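You operate a simulated robot arm through the tools that you are given. There is no shell and no other tool.

You are at the controls of a simulated robot arm. One attempt, no reset.

Task
Seal the pump and pull at least 22 inches of vacuum on the intake gauge.
Fine: black handle in, pump drain shut, intake cap tight; hold the primer button till the needle is there. Leave the other controls as they are.

The check looks at the end state, three seconds after you hand in, the way a careful person would. Anything else that was tipped, shoved, dropped, spilled or broken makes it a failure. A push-on lid holds only when it is set on centred and level and pressed home; a screw cap is set on level and turned clockwise until tight.

Robot
A 7-joint arm with a two-finger parallel gripper, fixed in place. Base frame: the origin is on the floor under the middle of its stand, x ahead of it, y to its left, z up; the work surface is at about z = 0.761. Readings come in m, rad, newtons and seconds.
It reaches about 1.479 m from its shoulder. Its first joint turns from -2.897 to 2.897 rad. Payload 4.4 kg.
The tool frame sits at the grasp point between the pads (the TCP): z along the fingers, y along the line on which they close. The tips reach 0.023 m beyond it. The gripper opens to 0.094 m. The fingers are 0.038 m wide and 0.01 m thick; the gripper's body (0.054 by 0.096 m) begins 0.039 m behind the TCP.
Orientation is told as [roll, pitch, yaw] about the base's x, y, z axes, in that order, counted from this pose: with the fingers straight down and closing along the base's y, the tool's x points along the base's -x, its y along +y and its z along -z.

Tools
- The arm moves only by the tool nudge_tool. Its argument "motion" is a list of rows, each a list of 6 numbers: the shift along the base's x, y, z in units of 150 mm (1.0 is 150 mm), then the turn, a rotation vector about the base's x, y, z in units of 120 degrees (1.0 is 120 degrees). In form: [[dx, dy, dz, wx, wy, wz], ...]. A call has 1 to 20 rows; each row is the pose to reach, as a shift and turn from the pose commanded when the call began. "claw" is the closure in counts, from 0 (fully open) to 255 (shut), set as the call begins (left out, the last holds). A call with a number of a shift or a turn outside -1 to 1 is refused whole. Each row takes 0.2 s and may step no farther than 0.05 m and 0.15 rad from the row before; otherwise, or with a gripper value out of range, the whole call is refused. A pose out of reach is approached as far as the arm can. The call stops where the force on the tool passes 90 N (or 10 N more than at its start, if that is more) or the arm is blocked; 0.2 s more then pass. The fingers move at their own pace (about 0.072 m/s each) and stop on an object; they squeeze with about 40 N. The grip force told is the motor's: it shows also when the fingers shut on nothing. Time passes only in rows, and 0.2 s behind the last, so rows that repeat a pose let the fingers close. It gives the time, the measured TCP pose, the force on the tool (base axes), the opening and the grip force at its end, in the units of the frame above (readings bear some noise), with the torque about the TCP (base axes, N m) and any sound that the robot's microphone picked up, and new pictures: "pictures" is both (left out), scene, wrist or none.
- Cameras (640 x 400 px; columns grow to the right, rows downward): "scene" is fixed at [0.4007, 0.6268, 1.6593]; the picture's right is [-0.69, -0.72, 0.00], its down [-0.53, 0.51, -0.68] and it looks along [0.49, -0.47, -0.73] (base axes); focal length 299 px, centre (320, 200). "wrist" rides on the gripper at [0.086, 0.016, -0.074] in the tool frame; the picture's right is [-0.18, 0.98, 0.00], its down [-0.58, -0.11, -0.81] and it looks along [-0.79, -0.15, 0.59] (tool axes); focal length 243 px, centre (320, 200). There is no depth. A picture from a camera that has moved, and an enlarged one, comes with that camera's place and axes in the base frame and with its lens. The place of the scene camera against the robot may be out by one fixed shift of up to 0.025 m in any direction.
- enlarge(camera, box): a new picture of the part [left, top, right, bottom] of that camera's present view, enlarged. It takes no simulated time.
- hand_in(): hands the job in; it is judged then, once.

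Places have to be worked out from the pictures, the camera data and where the tool is seen. Open the gripper and draw the arm clear of the work before you hand the job in, unless the task says otherwise.

The tools are called after "Emit:" as name(argument=value, ...) on one line, values as JSON. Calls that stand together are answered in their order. nudge_tool: Moves the arm, as the interface text tells. Its arguments: {"type":"object","properties":{"motion":{"type":"array","items":{"type":"array","items":{"type":"number"}}},"claw":{"type":"number"},"pictures":{"type":"string","enum":["both","scene","wrist","none"]}},"required":["motion"]} The other tools are called the same way: enlarge (camera, box) takes an enlarged picture of a part of a camera's view; hand_in () hands the job in.

At the start:

```text
time: 0.0
ee_pos: [0.8329, 0.3036, 1.3595]
tcp_rot: [0.0, 0.001, 0.001]
ft_force: [-0.2, 0.4, -0.4]
wrist_torque: [0.02, 0.0, 0.01]
grip_width: 0.0941
gripper_force: 0.0
```

scene: 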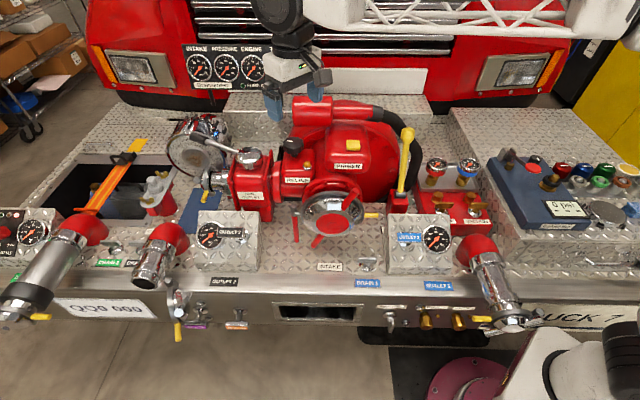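
wrist: 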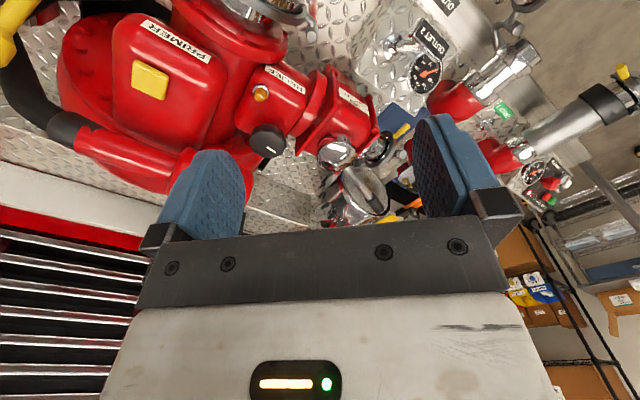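

The scene shows a front-mount pump with many controls; I'll enlarge several parts of the view to identify the handles, drain, cap, primer button and gauge.

Emit:
enlarge(camera="scene", box=[220, 90, 420, 250])

Emit:
enlarge(camera="scene", box=[130, 100, 290, 220])

Emit:
enlarge(camera="scene", box=[60, 220, 280, 360])

Emit:
enlarge(camera="scene", box=[280, 200, 540, 360])

Emit:
enlarge(camera="scene", box=[170, 30, 290, 110])

Emit:
enlarge(camera="wrist", box=[60, 0, 460, 220])

```text
2.50 times, centred on (320, 170) of scene
camera zoom: at [0.4007, 0.6268, 1.6593], right [-0.69, -0.72, 0.0], down [-0.53, 0.51, -0.68], along [0.49, -0.47, -0.73], focal length 748 px, centre (320, 275)
```

zoom: 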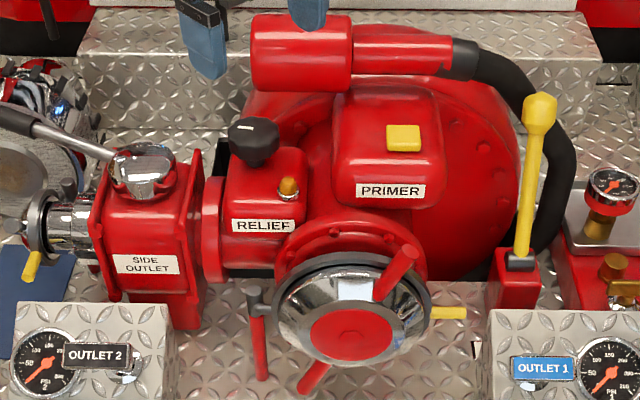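

```text
3.33 times, centred on (210, 160) of scene
camera zoom: at [0.4007, 0.6268, 1.6593], right [-0.69, -0.72, 0.0], down [-0.53, 0.51, -0.68], along [0.49, -0.47, -0.73], focal length 997 px, centre (687, 333)
```

zoom: 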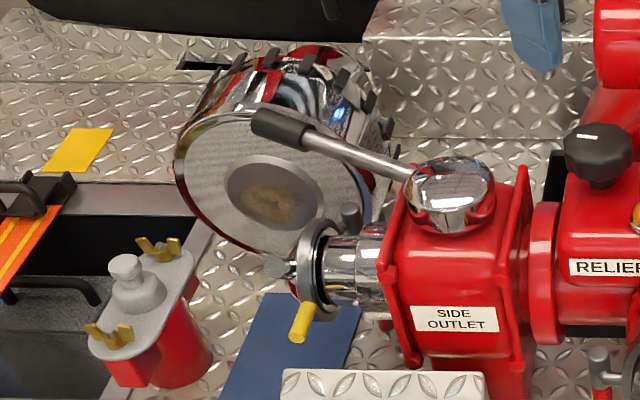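

```text
2.86 times, centred on (170, 290) of scene
camera zoom: at [0.4007, 0.6268, 1.6593], right [-0.69, -0.72, 0.0], down [-0.53, 0.51, -0.68], along [0.49, -0.47, -0.73], focal length 854 px, centre (749, -57)
```

zoom: 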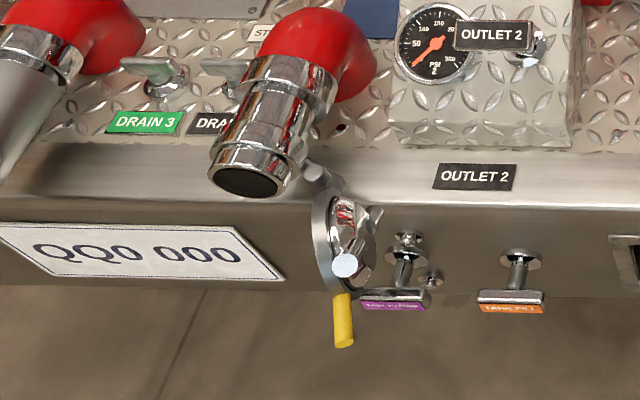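

```text
2.46 times, centred on (410, 280) of scene
camera zoom: at [0.4007, 0.6268, 1.6593], right [-0.69, -0.72, 0.0], down [-0.53, 0.51, -0.68], along [0.49, -0.47, -0.73], focal length 736 px, centre (98, 3)
```

zoom: 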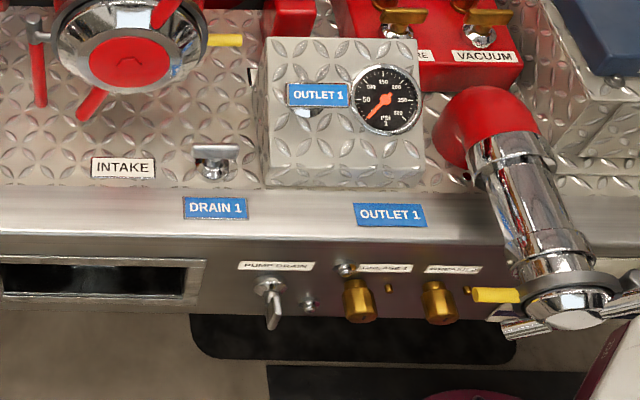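

```text
5.00 times, centred on (230, 70) of scene
camera zoom: at [0.4007, 0.6268, 1.6593], right [-0.69, -0.72, 0.0], down [-0.53, 0.51, -0.68], along [0.49, -0.47, -0.73], focal length 1495 px, centre (770, 850)
```

zoom: 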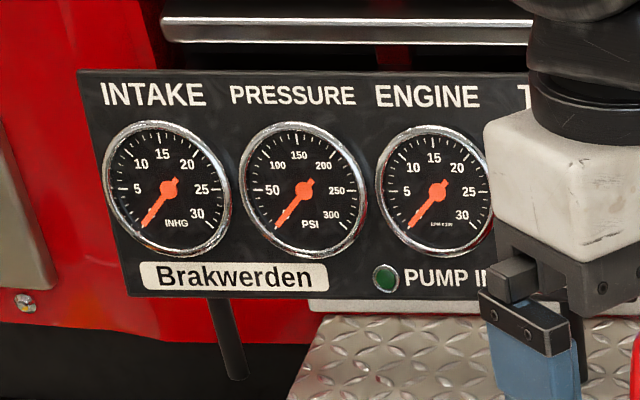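

```text
1.60 times, centred on (260, 110) of wrist
camera zoom: at [0.7463, 0.319, 1.4338], right [0.18, 0.98, 0.0], down [0.58, -0.11, 0.81], along [0.79, -0.15, -0.59], focal length 388 px, centre (416, 344)
```

zoom: 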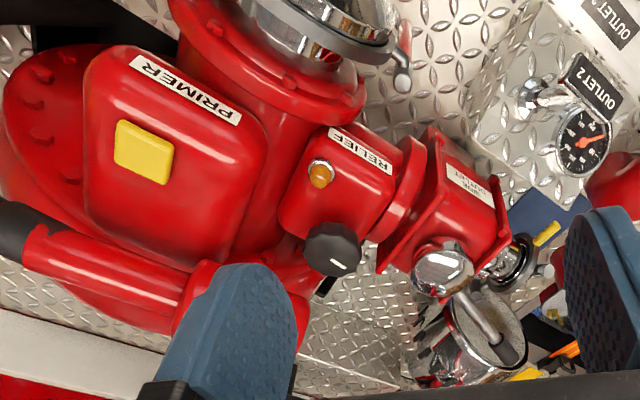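

Outlet handles are colour coded (blue 1, black 2, green 3), and Outlet 2 stands uncapped. I'll look closer at the Outlet 1, 2 and 3 pull handles, the pump drain, and the intake cap.

Emit:
enlarge(camera="scene", box=[190, 205, 270, 270])

Emit:
enlarge(camera="scene", box=[380, 205, 470, 270])

Emit:
enlarge(camera="scene", box=[0, 190, 100, 260])

Emit:
enlarge(camera="scene", box=[360, 290, 440, 345])

Emit:
enlarge(camera="scene", box=[280, 170, 400, 255])

Emit:
enlarge(camera="scene", box=[390, 120, 520, 240])

Emit:
enlarge(camera="wrist", box=[360, 0, 560, 120])

Emit:
enlarge(camera="wrist", box=[190, 0, 340, 70])

```text
6.15 times, centred on (230, 238) of scene
camera zoom: at [0.4007, 0.6268, 1.6593], right [-0.69, -0.72, 0.0], down [-0.53, 0.51, -0.68], along [0.49, -0.47, -0.73], focal length 1840 px, centre (874, -31)
```

zoom: 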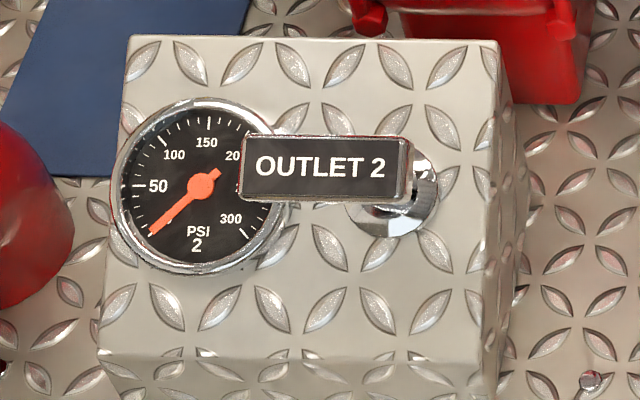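

```text
6.15 times, centred on (425, 238) of scene
camera zoom: at [0.4007, 0.6268, 1.6593], right [-0.69, -0.72, 0.0], down [-0.53, 0.51, -0.68], along [0.49, -0.47, -0.73], focal length 1840 px, centre (-326, -31)
```

zoom: 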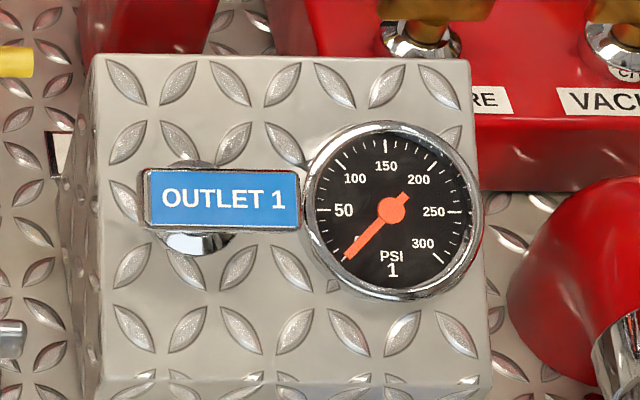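

```text
5.71 times, centred on (50, 225) of scene
camera zoom: at [0.4007, 0.6268, 1.6593], right [-0.69, -0.72, 0.0], down [-0.53, 0.51, -0.68], along [0.49, -0.47, -0.73], focal length 1709 px, centre (1863, 57)
```

zoom: 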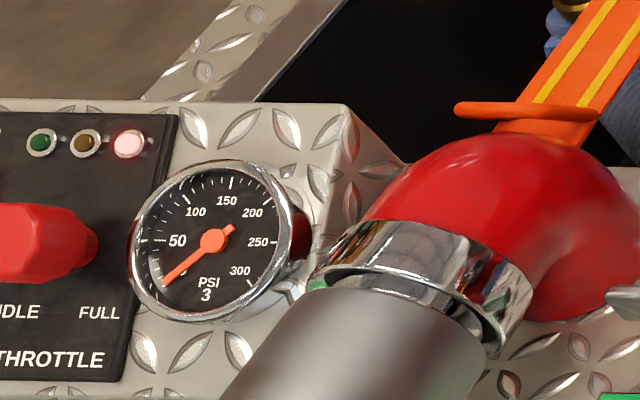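

```text
7.27 times, centred on (400, 318) of scene
camera zoom: at [0.4007, 0.6268, 1.6593], right [-0.69, -0.72, 0.0], down [-0.53, 0.51, -0.68], along [0.49, -0.47, -0.73], focal length 2175 px, centre (-262, -654)
```

zoom: 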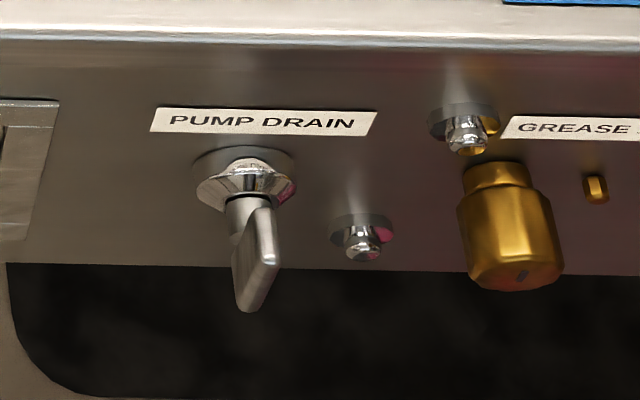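

```text
4.71 times, centred on (340, 212) of scene
camera zoom: at [0.4007, 0.6268, 1.6593], right [-0.69, -0.72, 0.0], down [-0.53, 0.51, -0.68], along [0.49, -0.47, -0.73], focal length 1407 px, centre (226, 141)
```

zoom: 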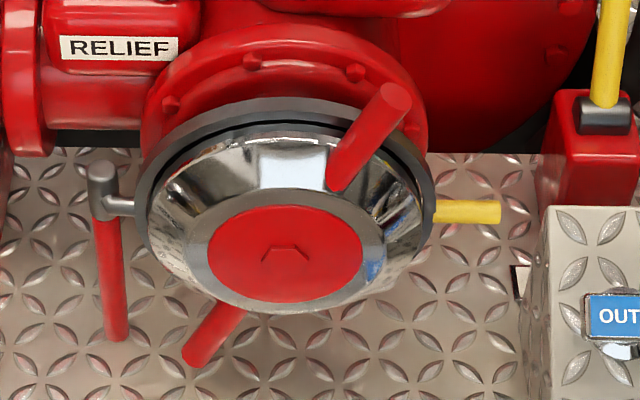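

```text
3.33 times, centred on (455, 180) of scene
camera zoom: at [0.4007, 0.6268, 1.6593], right [-0.69, -0.72, 0.0], down [-0.53, 0.51, -0.68], along [0.49, -0.47, -0.73], focal length 997 px, centre (-130, 267)
```

zoom: 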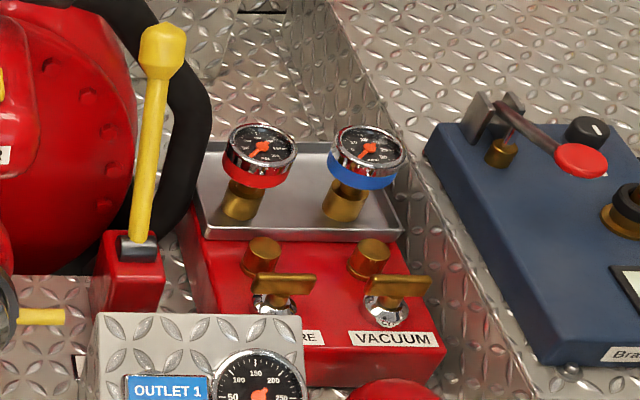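

```text
3.20 times, centred on (460, 60) of wrist
camera zoom: at [0.7463, 0.319, 1.4338], right [0.18, 0.98, 0.0], down [0.58, -0.11, 0.81], along [0.79, -0.15, -0.59], focal length 776 px, centre (-128, 648)
```

zoom: 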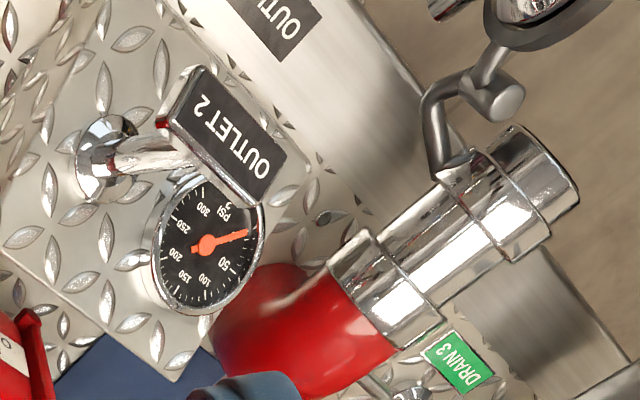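

```text
4.27 times, centred on (265, 35) of wrist
camera zoom: at [0.7463, 0.319, 1.4338], right [0.18, 0.98, 0.0], down [0.58, -0.11, 0.81], along [0.79, -0.15, -0.59], focal length 1035 px, centre (555, 904)
```

zoom: 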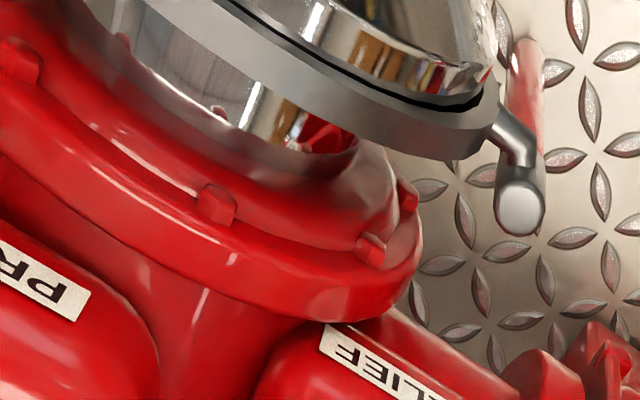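

Outlet 2's handle (black tag) is clearly pulled out on its rod while Outlet 1's sits in. I'll draw the arm back in front of the pump and yaw it so the wrist camera looks at the intake, Outlet 2 handle and drain more closely.

Emit:
nudge_tool(motion=[[-0.167, 0.1, 0, 0, 0, -0.046], [-0.333, 0.2, 0, 0, 0, -0.092], [-0.5, 0.3, 0, 0, 0, -0.138], [-0.667, 0.4, 0, 0, 0, -0.183], [-0.833, 0.5, 0, 0, 0, -0.229], [-1.0, 0.6, 0, 0, 0, -0.275]], pictures="both")

```text
time: 1.4
ee_pos: [0.6821, 0.392, 1.3576]
tcp_rot: [-0.001, 0.0, -0.578]
ft_force: [0.1, 0.3, -0.5]
wrist_torque: [0.0, -0.01, 0.02]
grip_width: 0.0941
gripper_force: 0.1
camera wrist: at [0.6182, 0.4538, 1.4325], right [0.69, 0.72, 0.0], down [0.43, -0.41, 0.81], along [0.58, -0.56, -0.59], focal length 243 px, centre (320, 200)
```

scene: 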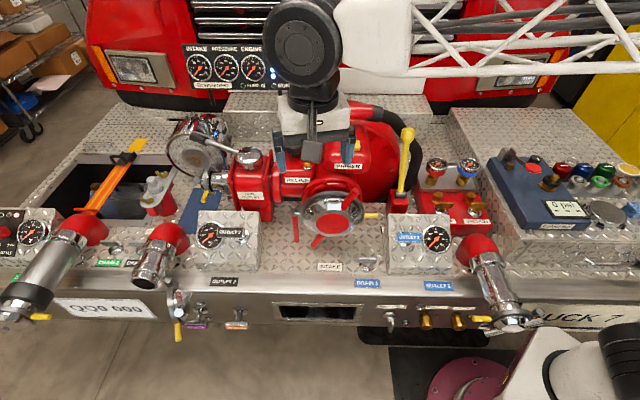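
wrist: 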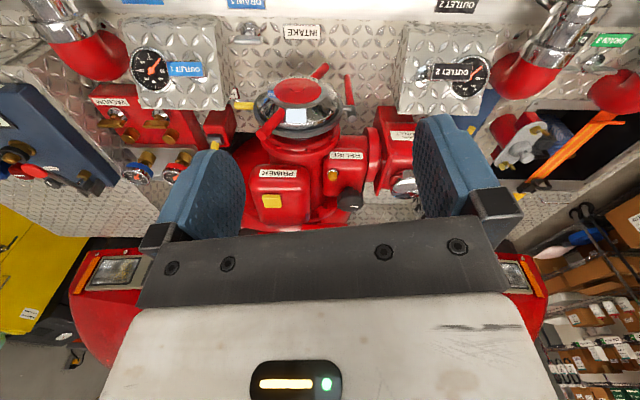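

The view is now aligned with the pump. I'll go further back and lower to see the bumper front and the intake cap face.

Emit:
nudge_tool(motion=[[-0.19, 0.18, -0.15, 0, 0, 0], [-0.38, 0.36, -0.3, 0, 0, 0], [-0.57, 0.55, -0.45, 0, 0, 0], [-0.76, 0.73, -0.6, 0, 0, 0], [-0.95, 0.91, -0.75, 0, 0, 0]], pictures="both")

```text
time: 2.6
ee_pos: [0.5422, 0.5308, 1.2471]
tcp_rot: [0.0, 0.0, -0.576]
ft_force: [0.5, -0.2, -0.5]
wrist_torque: [-0.02, -0.02, 0.01]
grip_width: 0.0937
gripper_force: 0.1
camera wrist: at [0.4781, 0.5907, 1.3214], right [0.69, 0.72, 0.0], down [0.43, -0.41, 0.81], along [0.58, -0.56, -0.59], focal length 243 px, centre (320, 200)
```

scene: 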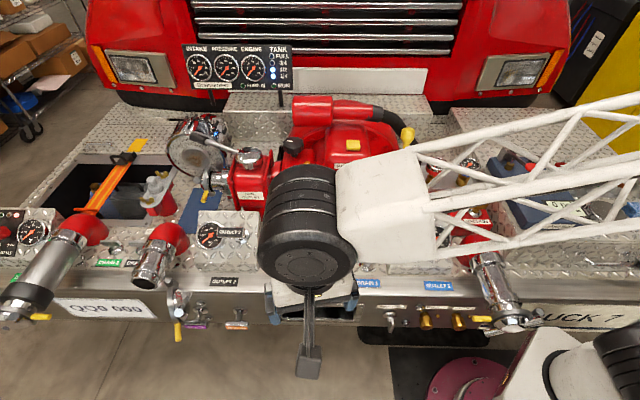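
wrist: 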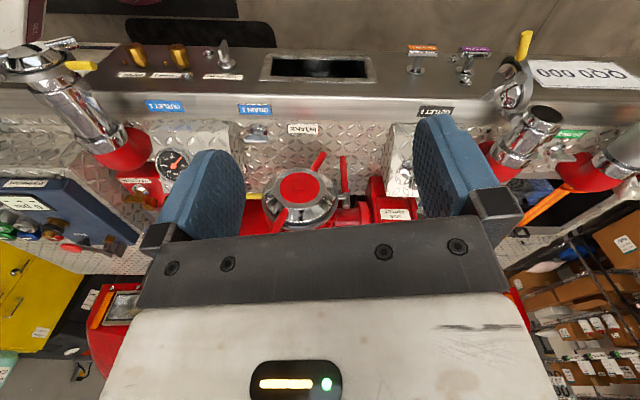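

Emit:
enlarge(camera="wrist", box=[240, 120, 400, 230])

Emit:
enlarge(camera="wrist", box=[180, 20, 280, 100])

Emit:
enlarge(camera="wrist", box=[390, 20, 570, 200])

Emit:
enlarge(camera="scene", box=[180, 40, 300, 100])

```text
3.64 times, centred on (320, 175) of wrist
camera zoom: at [0.4781, 0.5907, 1.3214], right [0.69, 0.72, 0.0], down [0.43, -0.41, 0.81], along [0.58, -0.56, -0.59], focal length 882 px, centre (320, 291)
```

zoom: 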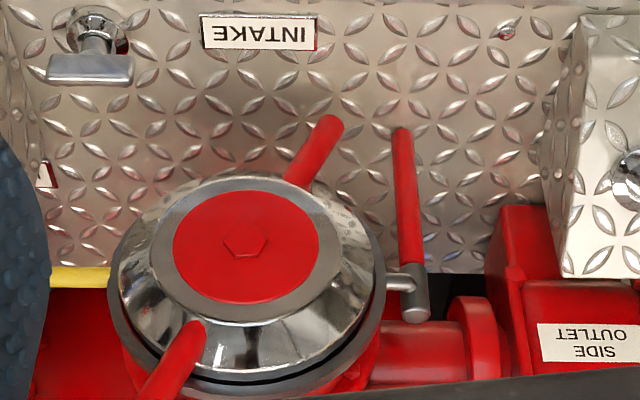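

```text
5.00 times, centred on (230, 60) of wrist
camera zoom: at [0.4781, 0.5907, 1.3214], right [0.69, 0.72, 0.0], down [0.43, -0.41, 0.81], along [0.58, -0.56, -0.59], focal length 1213 px, centre (770, 900)
```

zoom: 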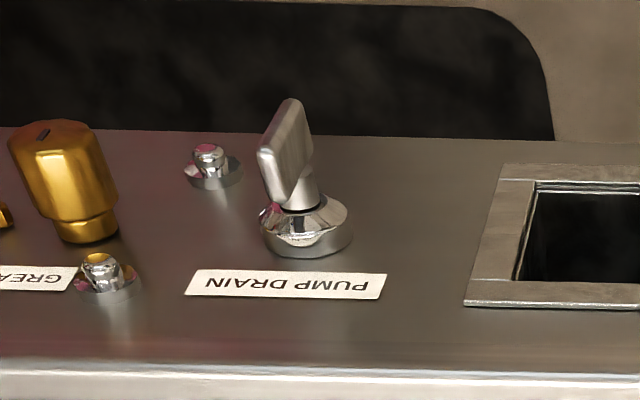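

```text
2.22 times, centred on (480, 110) of wrist
camera zoom: at [0.4781, 0.5907, 1.3214], right [0.69, 0.72, 0.0], down [0.43, -0.41, 0.81], along [0.58, -0.56, -0.59], focal length 539 px, centre (-36, 400)
```

zoom: 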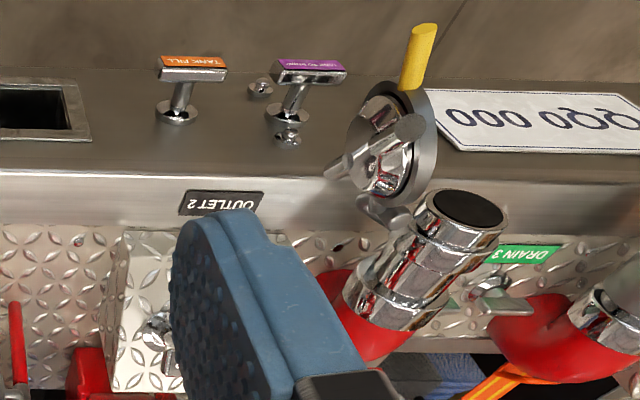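

```text
5.33 times, centred on (240, 70) of scene
camera zoom: at [0.4007, 0.6268, 1.6593], right [-0.69, -0.72, 0.0], down [-0.53, 0.51, -0.68], along [0.49, -0.47, -0.73], focal length 1595 px, centre (747, 893)
```

zoom: 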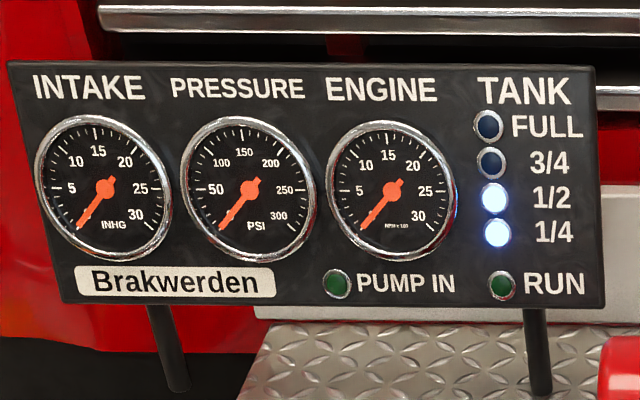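

Geometry so far: the intake cap axis is horizontal facing the front, pump-drain paddle stands vertical, gauges read zero. For the drain and handle I want the fingers pointing forward with the camera on top, so I'll rotate the tool there in stages, well clear in front of the truck.

Emit:
nudge_tool(motion=[[0, 0, 0, 0.032, -0.031, -0.044], [0, 0, 0, 0.064, -0.061, -0.088], [0, 0, 0, 0.096, -0.092, -0.133], [0, 0, 0, 0.128, -0.122, -0.177], [0, 0, 0, 0.159, -0.153, -0.221], [0, 0, 0, 0.191, -0.183, -0.265], [0, 0, 0, 0.223, -0.214, -0.309], [0, 0, 0, 0.255, -0.245, -0.354], [0, 0, 0, 0.287, -0.275, -0.398], [0, 0, 0, 0.319, -0.306, -0.442], [0, 0, 0, 0.351, -0.336, -0.486], [0, 0, 0, 0.383, -0.367, -0.53]], pictures="both")

```text
time: 5.4
ee_pos: [0.5726, 0.5593, 1.1415]
tcp_rot: [0.865, 0.206, -1.588]
ft_force: [-0.1, -0.5, -0.3]
wrist_torque: [0.01, -0.05, 0.01]
grip_width: 0.094
gripper_force: 0.0
out of reach, approached as far as the arm can: row 12
stopped in row 12: the arm was blocked; the commanded pose is now the measured one
camera wrist: at [0.5279, 0.6312, 1.2185], right [0.63, -0.34, 0.7], down [-0.7, -0.65, 0.31], along [0.34, -0.68, -0.65], focal length 243 px, centre (320, 200)
```

scene: 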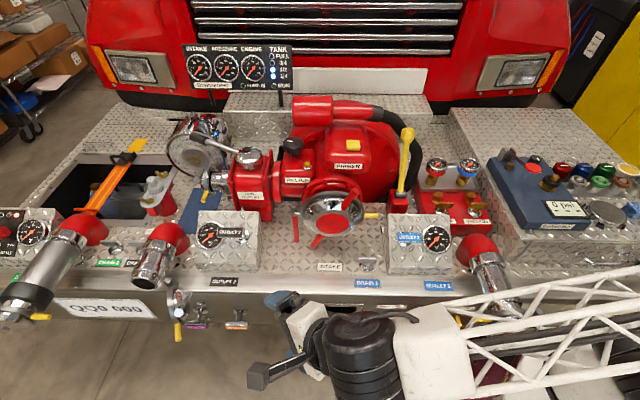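
wrist: 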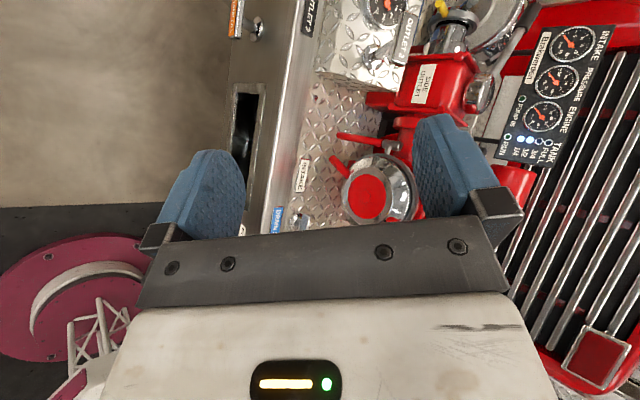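

The arm hit a joint limit turning that way. I'll undo this turn back to fingers-down and then yaw the opposite way, which should have more wrist range.

Emit:
nudge_tool(motion=[[-0.015, -0.013, 0.07, -0.0288, 0.0336, 0.0493], [-0.03, -0.026, 0.14, -0.0576, 0.0672, 0.0985], [-0.045, -0.039, 0.21, -0.0865, 0.1008, 0.1478], [-0.06, -0.052, 0.28, -0.1153, 0.1344, 0.197], [-0.075, -0.065, 0.35, -0.1441, 0.168, 0.2463], [-0.09, -0.078, 0.42, -0.1729, 0.2016, 0.2955], [-0.105, -0.091, 0.49, -0.2017, 0.2352, 0.3448], [-0.12, -0.104, 0.56, -0.2306, 0.2688, 0.394], [-0.135, -0.117, 0.63, -0.2594, 0.3024, 0.4433], [-0.15, -0.13, 0.7, -0.2882, 0.336, 0.4925]], pictures="none")

```text
time: 7.6
ee_pos: [0.5502, 0.5378, 1.2447]
tcp_rot: [0.0, 0.0, -0.574]
ft_force: [-0.4, 1.4, 0.5]
wrist_torque: [0.01, 0.03, 0.0]
grip_width: 0.0939
gripper_force: 0.0
```

Back at fingers-down, yaw -0.574. Now I turn the yaw the positive way by 120° and will continue after seeing it succeed.

Emit:
nudge_tool(motion=[[0, 0, 0, 0, 0, 0.0667], [0, 0, 0, 0, 0, 0.1333], [0, 0, 0, 0, 0, 0.2], [0, 0, 0, 0, 0, 0.2667], [0, 0, 0, 0, 0, 0.3333], [0, 0, 0, 0, 0, 0.4], [0, 0, 0, 0, 0, 0.4667], [0, 0, 0, 0, 0, 0.5333], [0, 0, 0, 0, 0, 0.6], [0, 0, 0, 0, 0, 0.6667], [0, 0, 0, 0, 0, 0.7333], [0, 0, 0, 0, 0, 0.8], [0, 0, 0, 0, 0, 0.8667], [0, 0, 0, 0, 0, 0.9333], [0, 0, 0, 0, 0, 1.0]], pictures="none")

```text
time: 10.8
ee_pos: [0.5504, 0.5381, 1.2454]
tcp_rot: [-0.002, -0.002, 1.52]
ft_force: [0.4, -0.4, -0.3]
wrist_torque: [0.04, 0.0, 0.01]
grip_width: 0.094
gripper_force: 0.1
```

Yaw works. Continue the remaining 49° of yaw so tool x points toward the truck.

Emit:
nudge_tool(motion=[[0, 0, 0, 0, 0, 0.0682], [0, 0, 0, 0, 0, 0.1363], [0, 0, 0, 0, 0, 0.2045], [0, 0, 0, 0, 0, 0.2727], [0, 0, 0, 0, 0, 0.3408], [0, 0, 0, 0, 0, 0.409]], pictures="none")

```text
time: 12.2
ee_pos: [0.5498, 0.538, 1.2461]
tcp_rot: [-0.002, 0.0, 2.379]
ft_force: [0.7, 0.8, -1.0]
wrist_torque: [-0.02, 0.02, 0.01]
grip_width: 0.0941
gripper_force: 0.0
```

Now pitch the fingers up to point forward at the truck, shifting forward 10 cm meanwhile; it is still clear of everything.

Emit:
nudge_tool(motion=[[0.04, -0.038, 0, -0.0433, -0.0451, 0], [0.08, -0.077, 0, -0.0865, -0.0902, 0], [0.12, -0.115, 0, -0.1298, -0.1353, 0], [0.16, -0.153, 0, -0.173, -0.1803, 0], [0.2, -0.192, 0, -0.2163, -0.2254, 0], [0.24, -0.23, 0, -0.2595, -0.2705, 0], [0.28, -0.268, 0, -0.3028, -0.3156, 0], [0.32, -0.307, 0, -0.346, -0.3607, 0], [0.36, -0.345, 0, -0.3893, -0.4058, 0], [0.4, -0.383, 0, -0.4325, -0.4508, 0], [0.44, -0.422, 0, -0.4758, -0.4959, 0], [0.48, -0.46, 0, -0.519, -0.541, 0]], pictures="both")

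```text
time: 14.8
ee_pos: [0.6224, 0.4702, 1.2454]
tcp_rot: [-1.709, 1.568, 0.665]
ft_force: [-1.1, -0.8, 0.1]
wrist_torque: [0.03, 0.0, 0.01]
grip_width: 0.0939
gripper_force: 0.0
camera wrist: at [0.5577, 0.5094, 1.3322], right [-0.68, -0.71, -0.19], down [-0.51, 0.64, -0.58], along [0.53, -0.3, -0.79], focal length 243 px, centre (320, 200)
```

scene: 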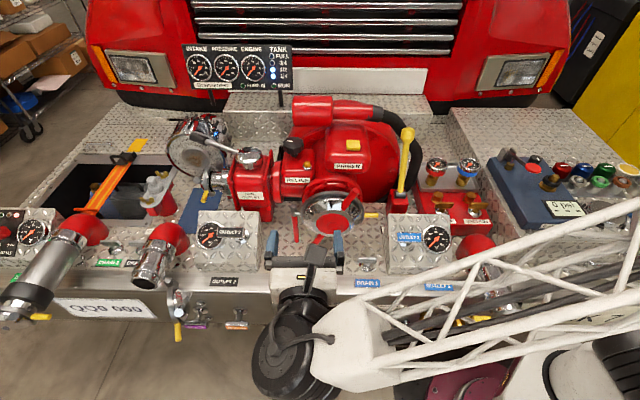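
wrist: 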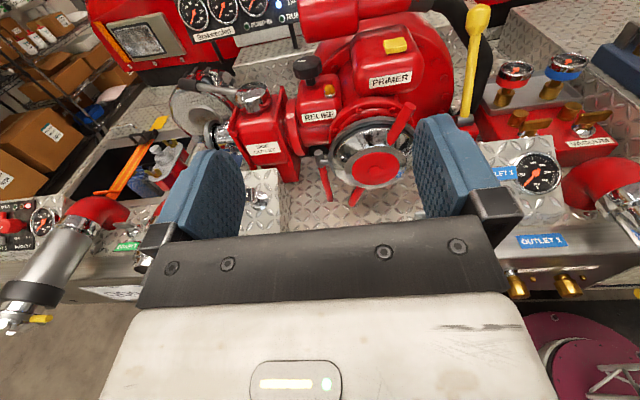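

The orientation works: fingers forward, upright view. Now I'll shift toward Outlet 2 (about R −0.28, F 0.51, z 0.95 in the truck-aligned frame) to see its rod axis, keeping above it.

Emit:
nudge_tool(motion=[[0.245, 0.123, -0.125, 0, 0, 0], [0.49, 0.246, -0.25, 0, 0, 0], [0.735, 0.369, -0.375, 0, 0, 0], [0.98, 0.492, -0.5, 0, 0, 0]], pictures="both")

```text
time: 15.8
ee_pos: [0.7699, 0.5429, 1.1702]
tcp_rot: [-1.217, 1.568, 1.161]
ft_force: [-0.3, -0.2, 0.2]
wrist_torque: [0.01, 0.03, 0.0]
grip_width: 0.0941
gripper_force: 0.1
camera wrist: at [0.7046, 0.5838, 1.2578], right [-0.68, -0.71, -0.19], down [-0.51, 0.64, -0.58], along [0.53, -0.3, -0.79], focal length 243 px, centre (320, 200)
```

scene: 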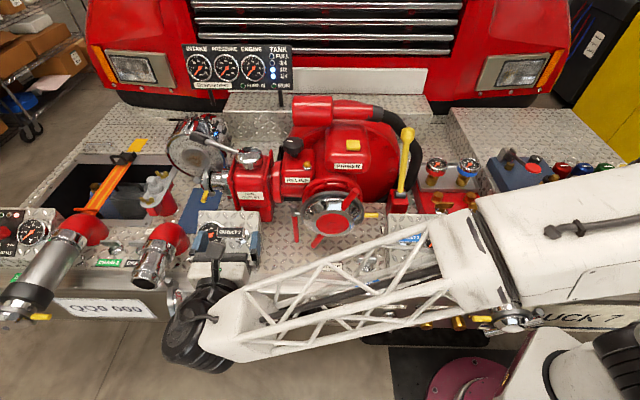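
wrist: 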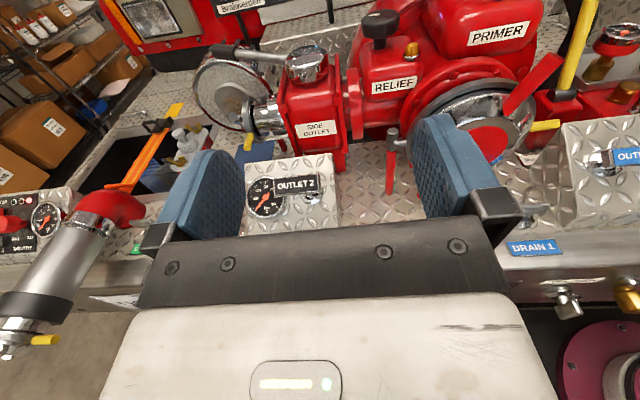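

Emit:
enlarge(camera="wrist", box=[230, 140, 350, 240])

Emit:
enlarge(camera="wrist", box=[380, 20, 580, 200])

Emit:
enlarge(camera="wrist", box=[520, 100, 640, 220])

```text
4.00 times, centred on (290, 190) of wrist
camera zoom: at [0.7046, 0.5838, 1.2578], right [-0.68, -0.71, -0.19], down [-0.51, 0.64, -0.58], along [0.53, -0.3, -0.79], focal length 970 px, centre (440, 240)
```

zoom: 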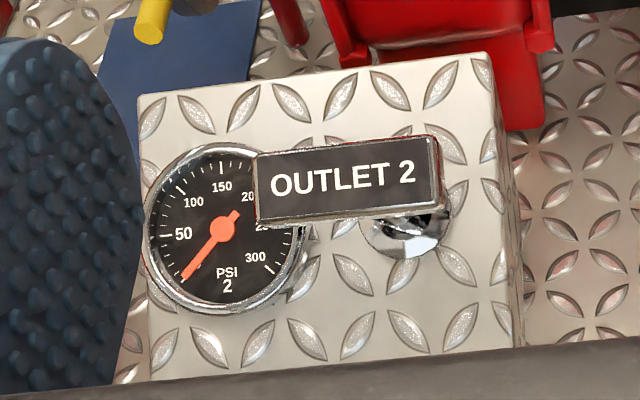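

```text
2.22 times, centred on (480, 110) of wrist
camera zoom: at [0.7046, 0.5838, 1.2578], right [-0.68, -0.71, -0.19], down [-0.51, 0.64, -0.58], along [0.53, -0.3, -0.79], focal length 539 px, centre (-36, 400)
```

zoom: 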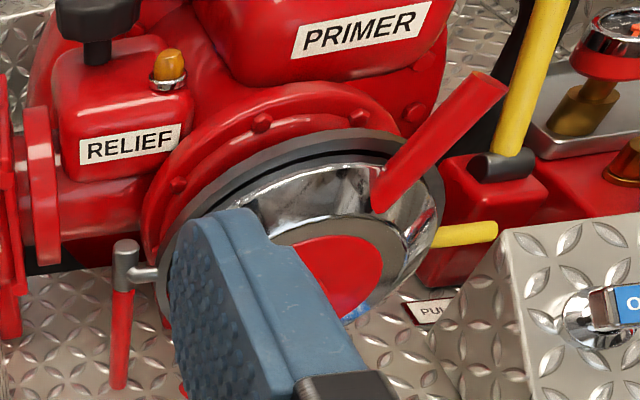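

```text
3.33 times, centred on (580, 160) of wrist
camera zoom: at [0.7046, 0.5838, 1.2578], right [-0.68, -0.71, -0.19], down [-0.51, 0.64, -0.58], along [0.53, -0.3, -0.79], focal length 809 px, centre (-547, 333)
```

zoom: 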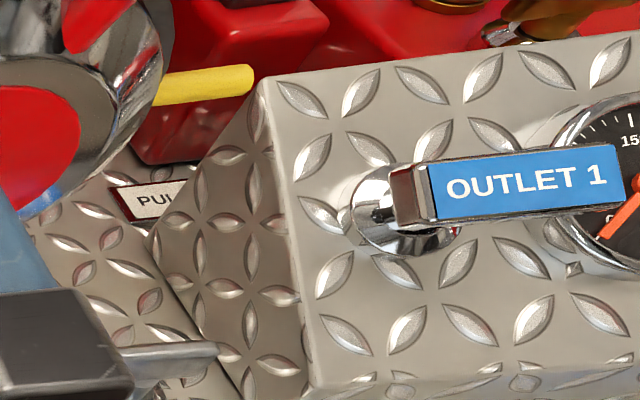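

From triangulation over several wrist views: Outlet 2's plate is at about (R −0.275, F 0.506, z 0.959), its rod base at (−0.276, 0.572, 0.845), so the rod leans 60° up; Outlet 1's pushed-in plate sticks out ~0.06 m versus 0.13 m here. I'll tilt the fingers 60° down, close the gripper, and line up with the rod.

Emit:
nudge_tool(motion=[[0.046, 0.048, 0, 0.0433, 0.0451, 0], [0.092, 0.096, 0, 0.0865, 0.0902, 0], [0.138, 0.144, 0, 0.1298, 0.1353, 0], [0.185, 0.193, 0, 0.173, 0.1804, 0], [0.231, 0.241, 0, 0.2163, 0.2255, 0], [0.277, 0.289, 0, 0.2595, 0.2706, 0], [0.323, 0.337, 0, 0.3028, 0.3157, 0], [0.369, 0.385, 0, 0.346, 0.3609, 0]], claw=255, pictures="both")

```text
time: 17.6
ee_pos: [0.8252, 0.6021, 1.1722]
tcp_rot: [-0.001, 0.519, 2.374]
ft_force: [0.2, -0.2, -0.2]
wrist_torque: [0.01, 0.0, -0.01]
grip_width: 0.0
gripper_force: 39.9
camera wrist: at [0.8407, 0.5635, 1.2792], right [-0.8, -0.6, -0.09], down [-0.58, 0.71, 0.41], along [-0.18, 0.38, -0.91], focal length 243 px, centre (320, 200)
```

scene: 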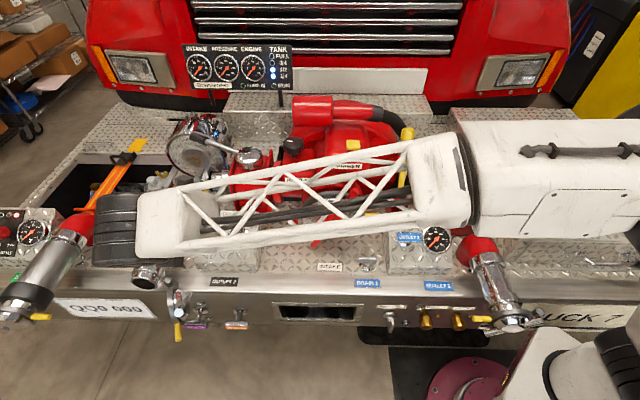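
wrist: 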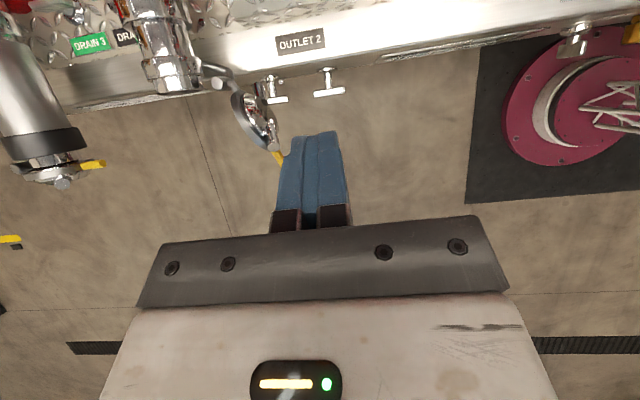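

The tool is aligned at R −0.276 with the fingers 60° down. I'll move to about 6 cm short of the plate along the rod line.

Emit:
nudge_tool(motion=[[0.136, -0.13, -0.189, 0, 0, 0], [0.272, -0.26, -0.379, 0, 0, 0], [0.407, -0.391, -0.568, 0, 0, 0], [0.543, -0.521, -0.758, 0, 0, 0], [0.679, -0.651, -0.947, 0, 0, 0]], pictures="both")

```text
time: 18.8
ee_pos: [0.928, 0.5036, 1.0316]
tcp_rot: [-0.003, 0.521, 2.376]
ft_force: [0.4, 0.5, 0.4]
wrist_torque: [0.04, -0.01, -0.01]
grip_width: 0.0
gripper_force: 39.8
camera wrist: at [0.9434, 0.4651, 1.1395], right [-0.8, -0.6, -0.09], down [-0.58, 0.71, 0.41], along [-0.18, 0.38, -0.91], focal length 243 px, centre (320, 200)
```

scene: 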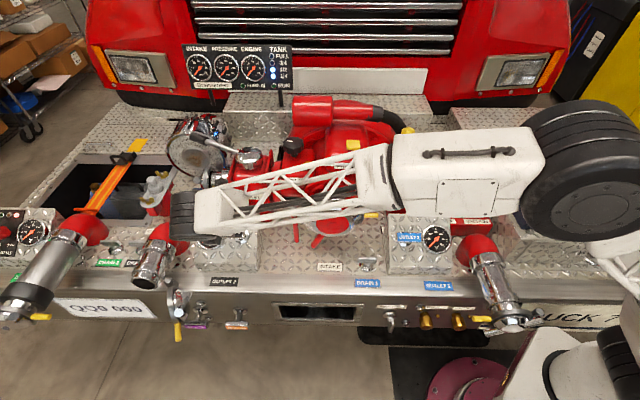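
wrist: 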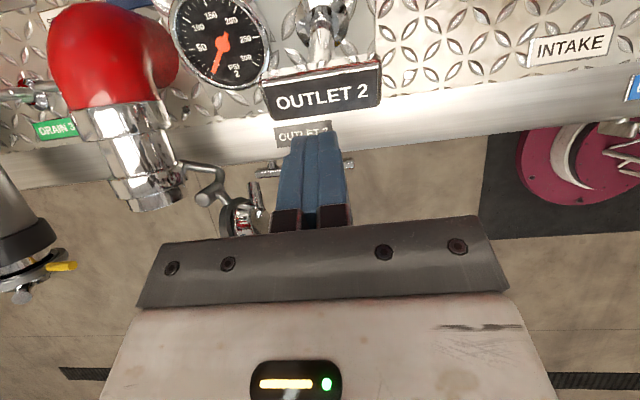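

The plate sits just ahead of the closed fingertips, on line (about 6 cm away). I push along the rod direction in small steps.

Emit:
nudge_tool(motion=[[0.048, -0.046, -0.115, 0, 0, 0], [0.096, -0.092, -0.231, 0, 0, 0], [0.12, -0.116, -0.289, 0, 0, 0], [0.145, -0.139, -0.346, 0, 0, 0], [0.169, -0.162, -0.404, 0, 0, 0], [0.193, -0.185, -0.462, 0, 0, 0], [0.217, -0.208, -0.52, 0, 0, 0], [0.241, -0.231, -0.577, 0, 0, 0], [0.265, -0.254, -0.635, 0, 0, 0]], pictures="both")

```text
time: 20.8
ee_pos: [0.9656, 0.4667, 0.9331]
tcp_rot: [-0.001, 0.522, 2.376]
ft_force: [-0.2, 0.9, 0.8]
wrist_torque: [0.02, -0.02, 0.04]
grip_width: 0.0
gripper_force: 40.1
camera wrist: at [0.9828, 0.4283, 1.041], right [-0.8, -0.6, -0.09], down [-0.58, 0.71, 0.41], along [-0.18, 0.38, -0.91], focal length 243 px, centre (320, 200)
```

scene: 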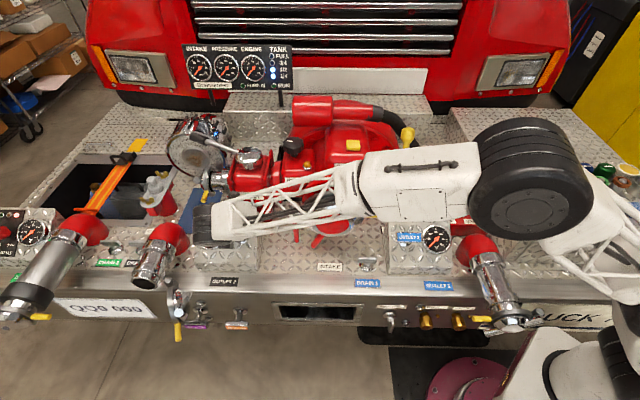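
wrist: 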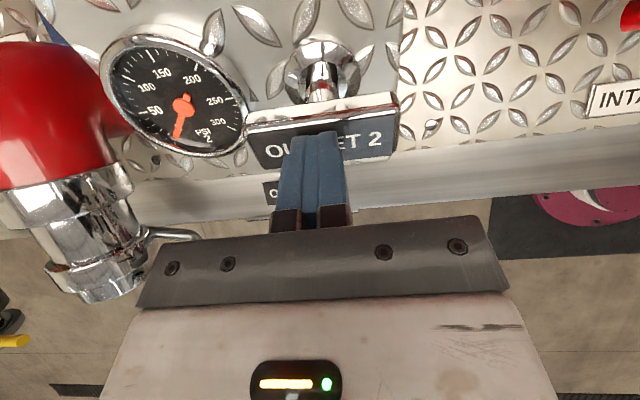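

The fingertips appear to be on the plate and it seems to have moved in; let me check closely before pushing on.

Emit:
enlarge(camera="wrist", box=[220, 20, 420, 200])

Emit:
nudge_tool(motion=[[0.012, -0.0115, -0.0289, 0, 0, 0], [0.024, -0.023, -0.0577, 0, 0, 0], [0.036, -0.0346, -0.0866, 0, 0, 0], [0.048, -0.046, -0.115, 0, 0, 0], [0.06, -0.058, -0.144, 0, 0, 0], [0.072, -0.069, -0.173, 0, 0, 0]], pictures="wrist")

```text
2.22 times, centred on (320, 110) of wrist
camera zoom: at [0.9828, 0.4283, 1.041], right [-0.8, -0.6, -0.09], down [-0.58, 0.71, 0.41], along [-0.18, 0.38, -0.91], focal length 539 px, centre (320, 400)
```

zoom: 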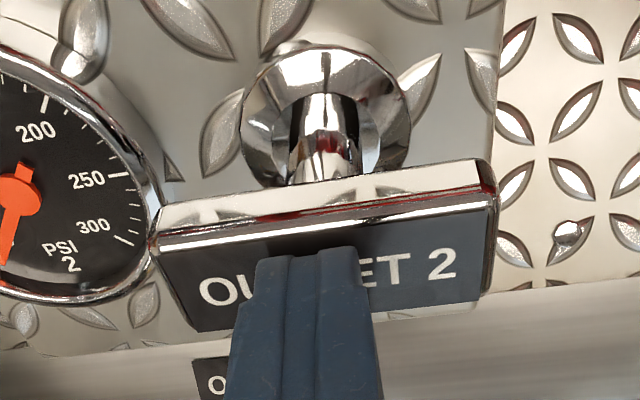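

```text
time: 21.7
ee_pos: [0.9718, 0.4656, 0.9297]
tcp_rot: [-0.011, 0.525, 2.373]
ft_force: [-17.5, 8.0, 13.7]
wrist_torque: [-0.22, -0.04, -0.26]
grip_width: 0.0002
gripper_force: 39.8
stopped in row 4: the force on the tool passed its limit at 101 N (the readings are from after the stop); the commanded pose is now the measured one
camera wrist: at [0.9869, 0.4262, 1.0371], right [-0.79, -0.6, -0.1], down [-0.58, 0.7, 0.41], along [-0.17, 0.38, -0.91], focal length 243 px, centre (320, 200)
```

wrist: 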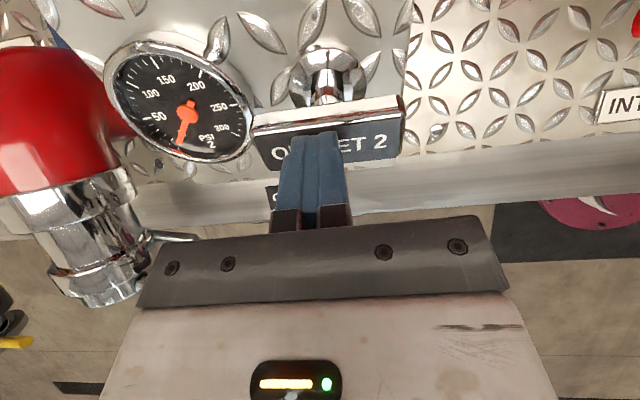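

The push ended against a hard stop (101 N) with the plate about 5–6 cm further in. I'll back off along the rod line and compare with Outlet 1's handle.

Emit:
nudge_tool(motion=[[-0.08, 0.077, 0.192, 0, 0, 0], [-0.16, 0.154, 0.384, 0, 0, 0], [-0.241, 0.231, 0.577, 0, 0, 0], [-0.45, 0.432, 0.577, 0, 0, 0], [-0.65, 0.624, 0.7, 0, 0, 0], [-0.85, 0.816, 0.85, 0, 0, 0], [-1.0, 0.96, 1.0, 0, 0, 0]], pictures="both")

```text
time: 23.3
ee_pos: [0.8198, 0.6078, 1.0781]
tcp_rot: [-0.007, 0.525, 2.374]
ft_force: [-0.5, 0.7, -0.5]
wrist_torque: [-0.04, 0.01, 0.02]
grip_width: 0.0
gripper_force: 39.8
camera wrist: at [0.8362, 0.5684, 1.1863], right [-0.79, -0.6, -0.1], down [-0.58, 0.7, 0.41], along [-0.17, 0.38, -0.91], focal length 243 px, centre (320, 200)
```

scene: 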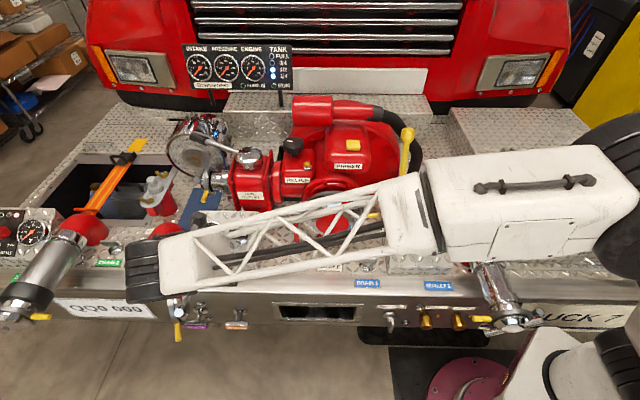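
wrist: 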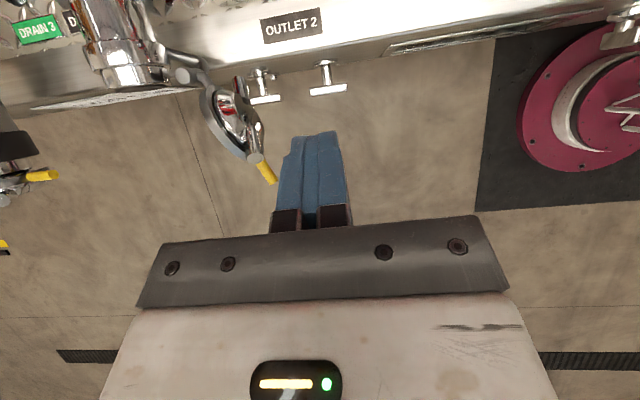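

Backed off cleanly. Now I'll pitch the fingers back to horizontal and travel toward the pump drain, which I place near (R 0.205, F 0.34–0.38, z 0.67).

Emit:
nudge_tool(motion=[[-0.1, -0.043, 0, -0.0433, -0.0451, 0], [-0.2, -0.087, 0, -0.0865, -0.0902, 0], [-0.3, -0.13, 0, -0.1298, -0.1353, 0], [-0.4, -0.174, 0, -0.173, -0.1804, 0], [-0.5, -0.217, 0, -0.2163, -0.2255, 0], [-0.6, -0.26, 0, -0.2595, -0.2706, 0], [-0.7, -0.304, 0, -0.3028, -0.3157, 0], [-0.793, -0.347, 0, -0.346, -0.3609, 0]], claw=100, pictures="both")

```text
time: 25.1
ee_pos: [0.7026, 0.5548, 1.0783]
tcp_rot: [-1.865, 1.565, 0.518]
ft_force: [-0.1, 0.4, -0.7]
wrist_torque: [0.0, 0.0, -0.02]
grip_width: 0.0573
gripper_force: 0.1
camera wrist: at [0.6363, 0.5937, 1.1647], right [-0.67, -0.71, -0.19], down [-0.51, 0.63, -0.58], along [0.54, -0.3, -0.79], focal length 243 px, centre (320, 200)
```

scene: 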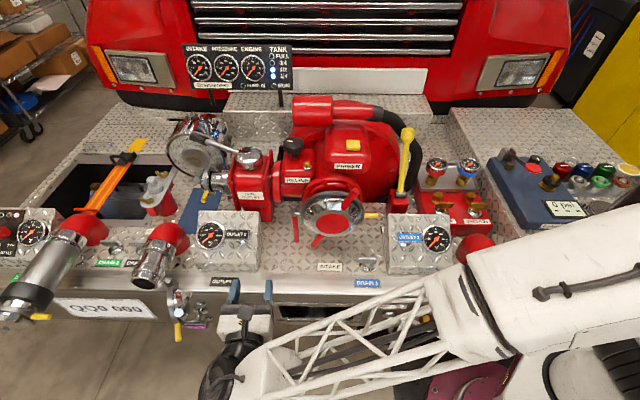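
wrist: 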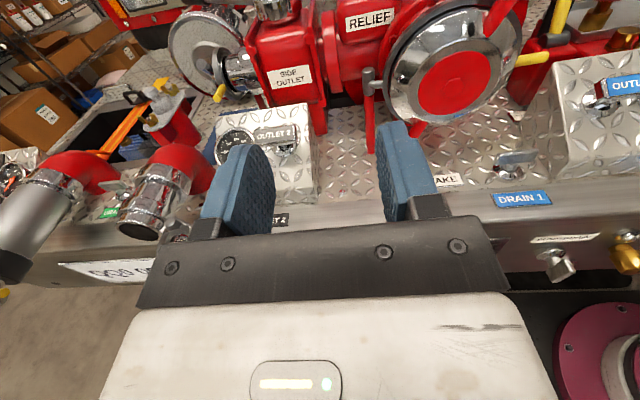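

Emit:
enlarge(camera="scene", box=[190, 205, 270, 270])

Emit:
enlarge(camera="wrist", box=[500, 220, 640, 310])

Emit:
enlarge(camera="wrist", box=[340, 0, 560, 160])

```text
6.15 times, centred on (230, 238) of scene
camera zoom: at [0.4007, 0.6268, 1.6593], right [-0.69, -0.72, 0.0], down [-0.53, 0.51, -0.68], along [0.49, -0.47, -0.73], focal length 1840 px, centre (874, -31)
```

zoom: 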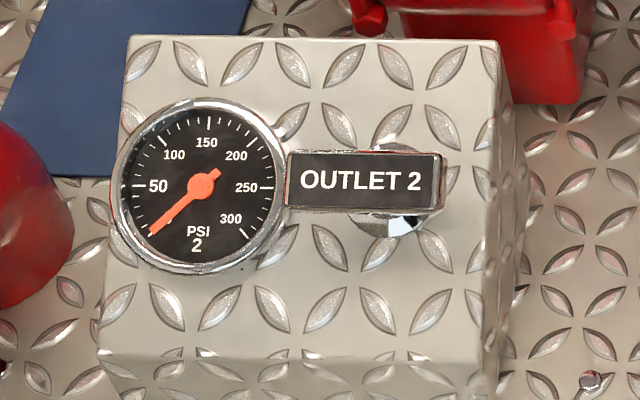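

```text
4.44 times, centred on (570, 265) of wrist
camera zoom: at [0.6363, 0.5937, 1.1647], right [-0.67, -0.71, -0.19], down [-0.51, 0.63, -0.58], along [0.54, -0.3, -0.79], focal length 1078 px, centre (-791, -89)
```

zoom: 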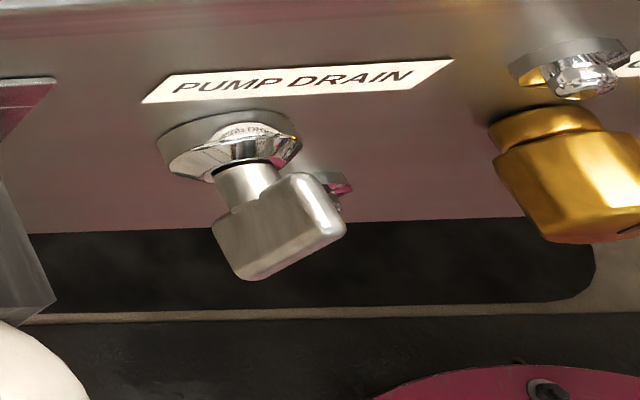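

```text
2.50 times, centred on (450, 80) of wrist
camera zoom: at [0.6363, 0.5937, 1.1647], right [-0.67, -0.71, -0.19], down [-0.51, 0.63, -0.58], along [0.54, -0.3, -0.79], focal length 606 px, centre (-5, 500)
```

zoom: 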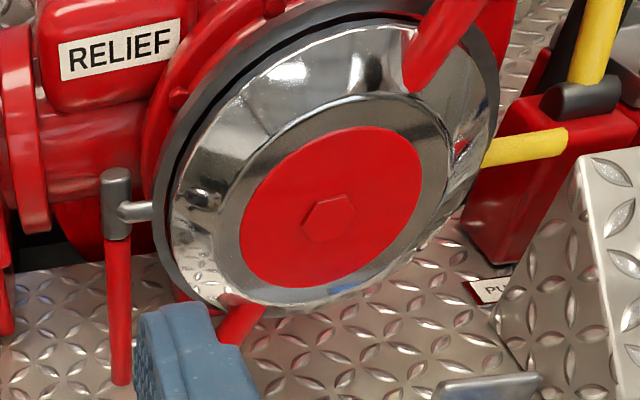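

Outlet 2's plate now mirrors Outlet 1's, so that handle is in. The drain blade triangulates to (R 0.218, F 0.352, z 0.650), vertical, about 6 cm long; I'll move toward it, staying out in front of the bumper.

Emit:
nudge_tool(motion=[[-0.187, -0.167, -0.153, 0, 0, 0], [-0.375, -0.333, -0.307, 0, 0, 0], [-0.562, -0.5, -0.46, 0, 0, 0], [-0.75, -0.666, -0.614, 0, 0, 0], [-0.937, -0.833, -0.767, 0, 0, 0]], pictures="both")

```text
time: 26.3
ee_pos: [0.5623, 0.4315, 0.9626]
tcp_rot: [-1.679, 1.567, 0.707]
ft_force: [0.1, 0.3, 0.9]
wrist_torque: [0.0, 0.02, 0.02]
grip_width: 0.057
gripper_force: 0.0
camera wrist: at [0.497, 0.4704, 1.0484], right [-0.67, -0.71, -0.19], down [-0.51, 0.63, -0.58], along [0.53, -0.3, -0.79], focal length 243 px, centre (320, 200)
```

scene: 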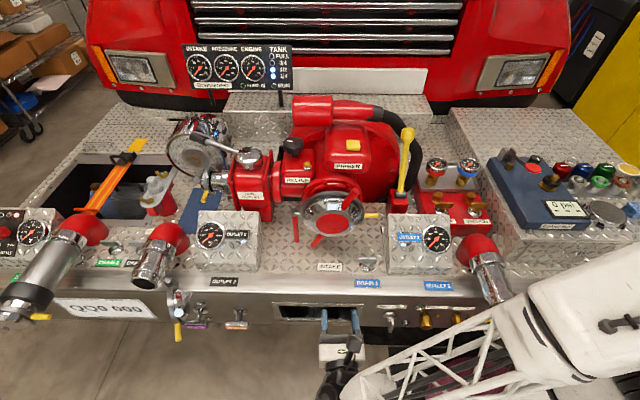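
wrist: 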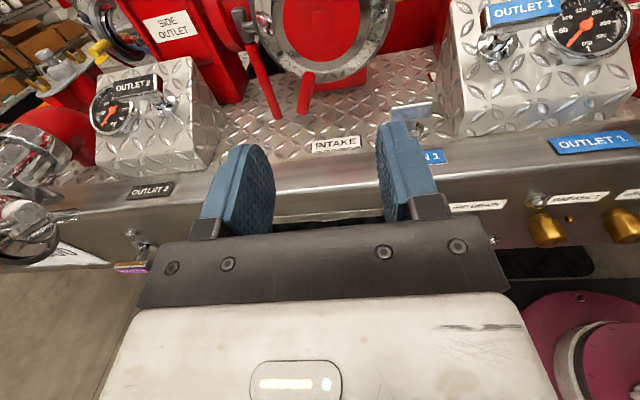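

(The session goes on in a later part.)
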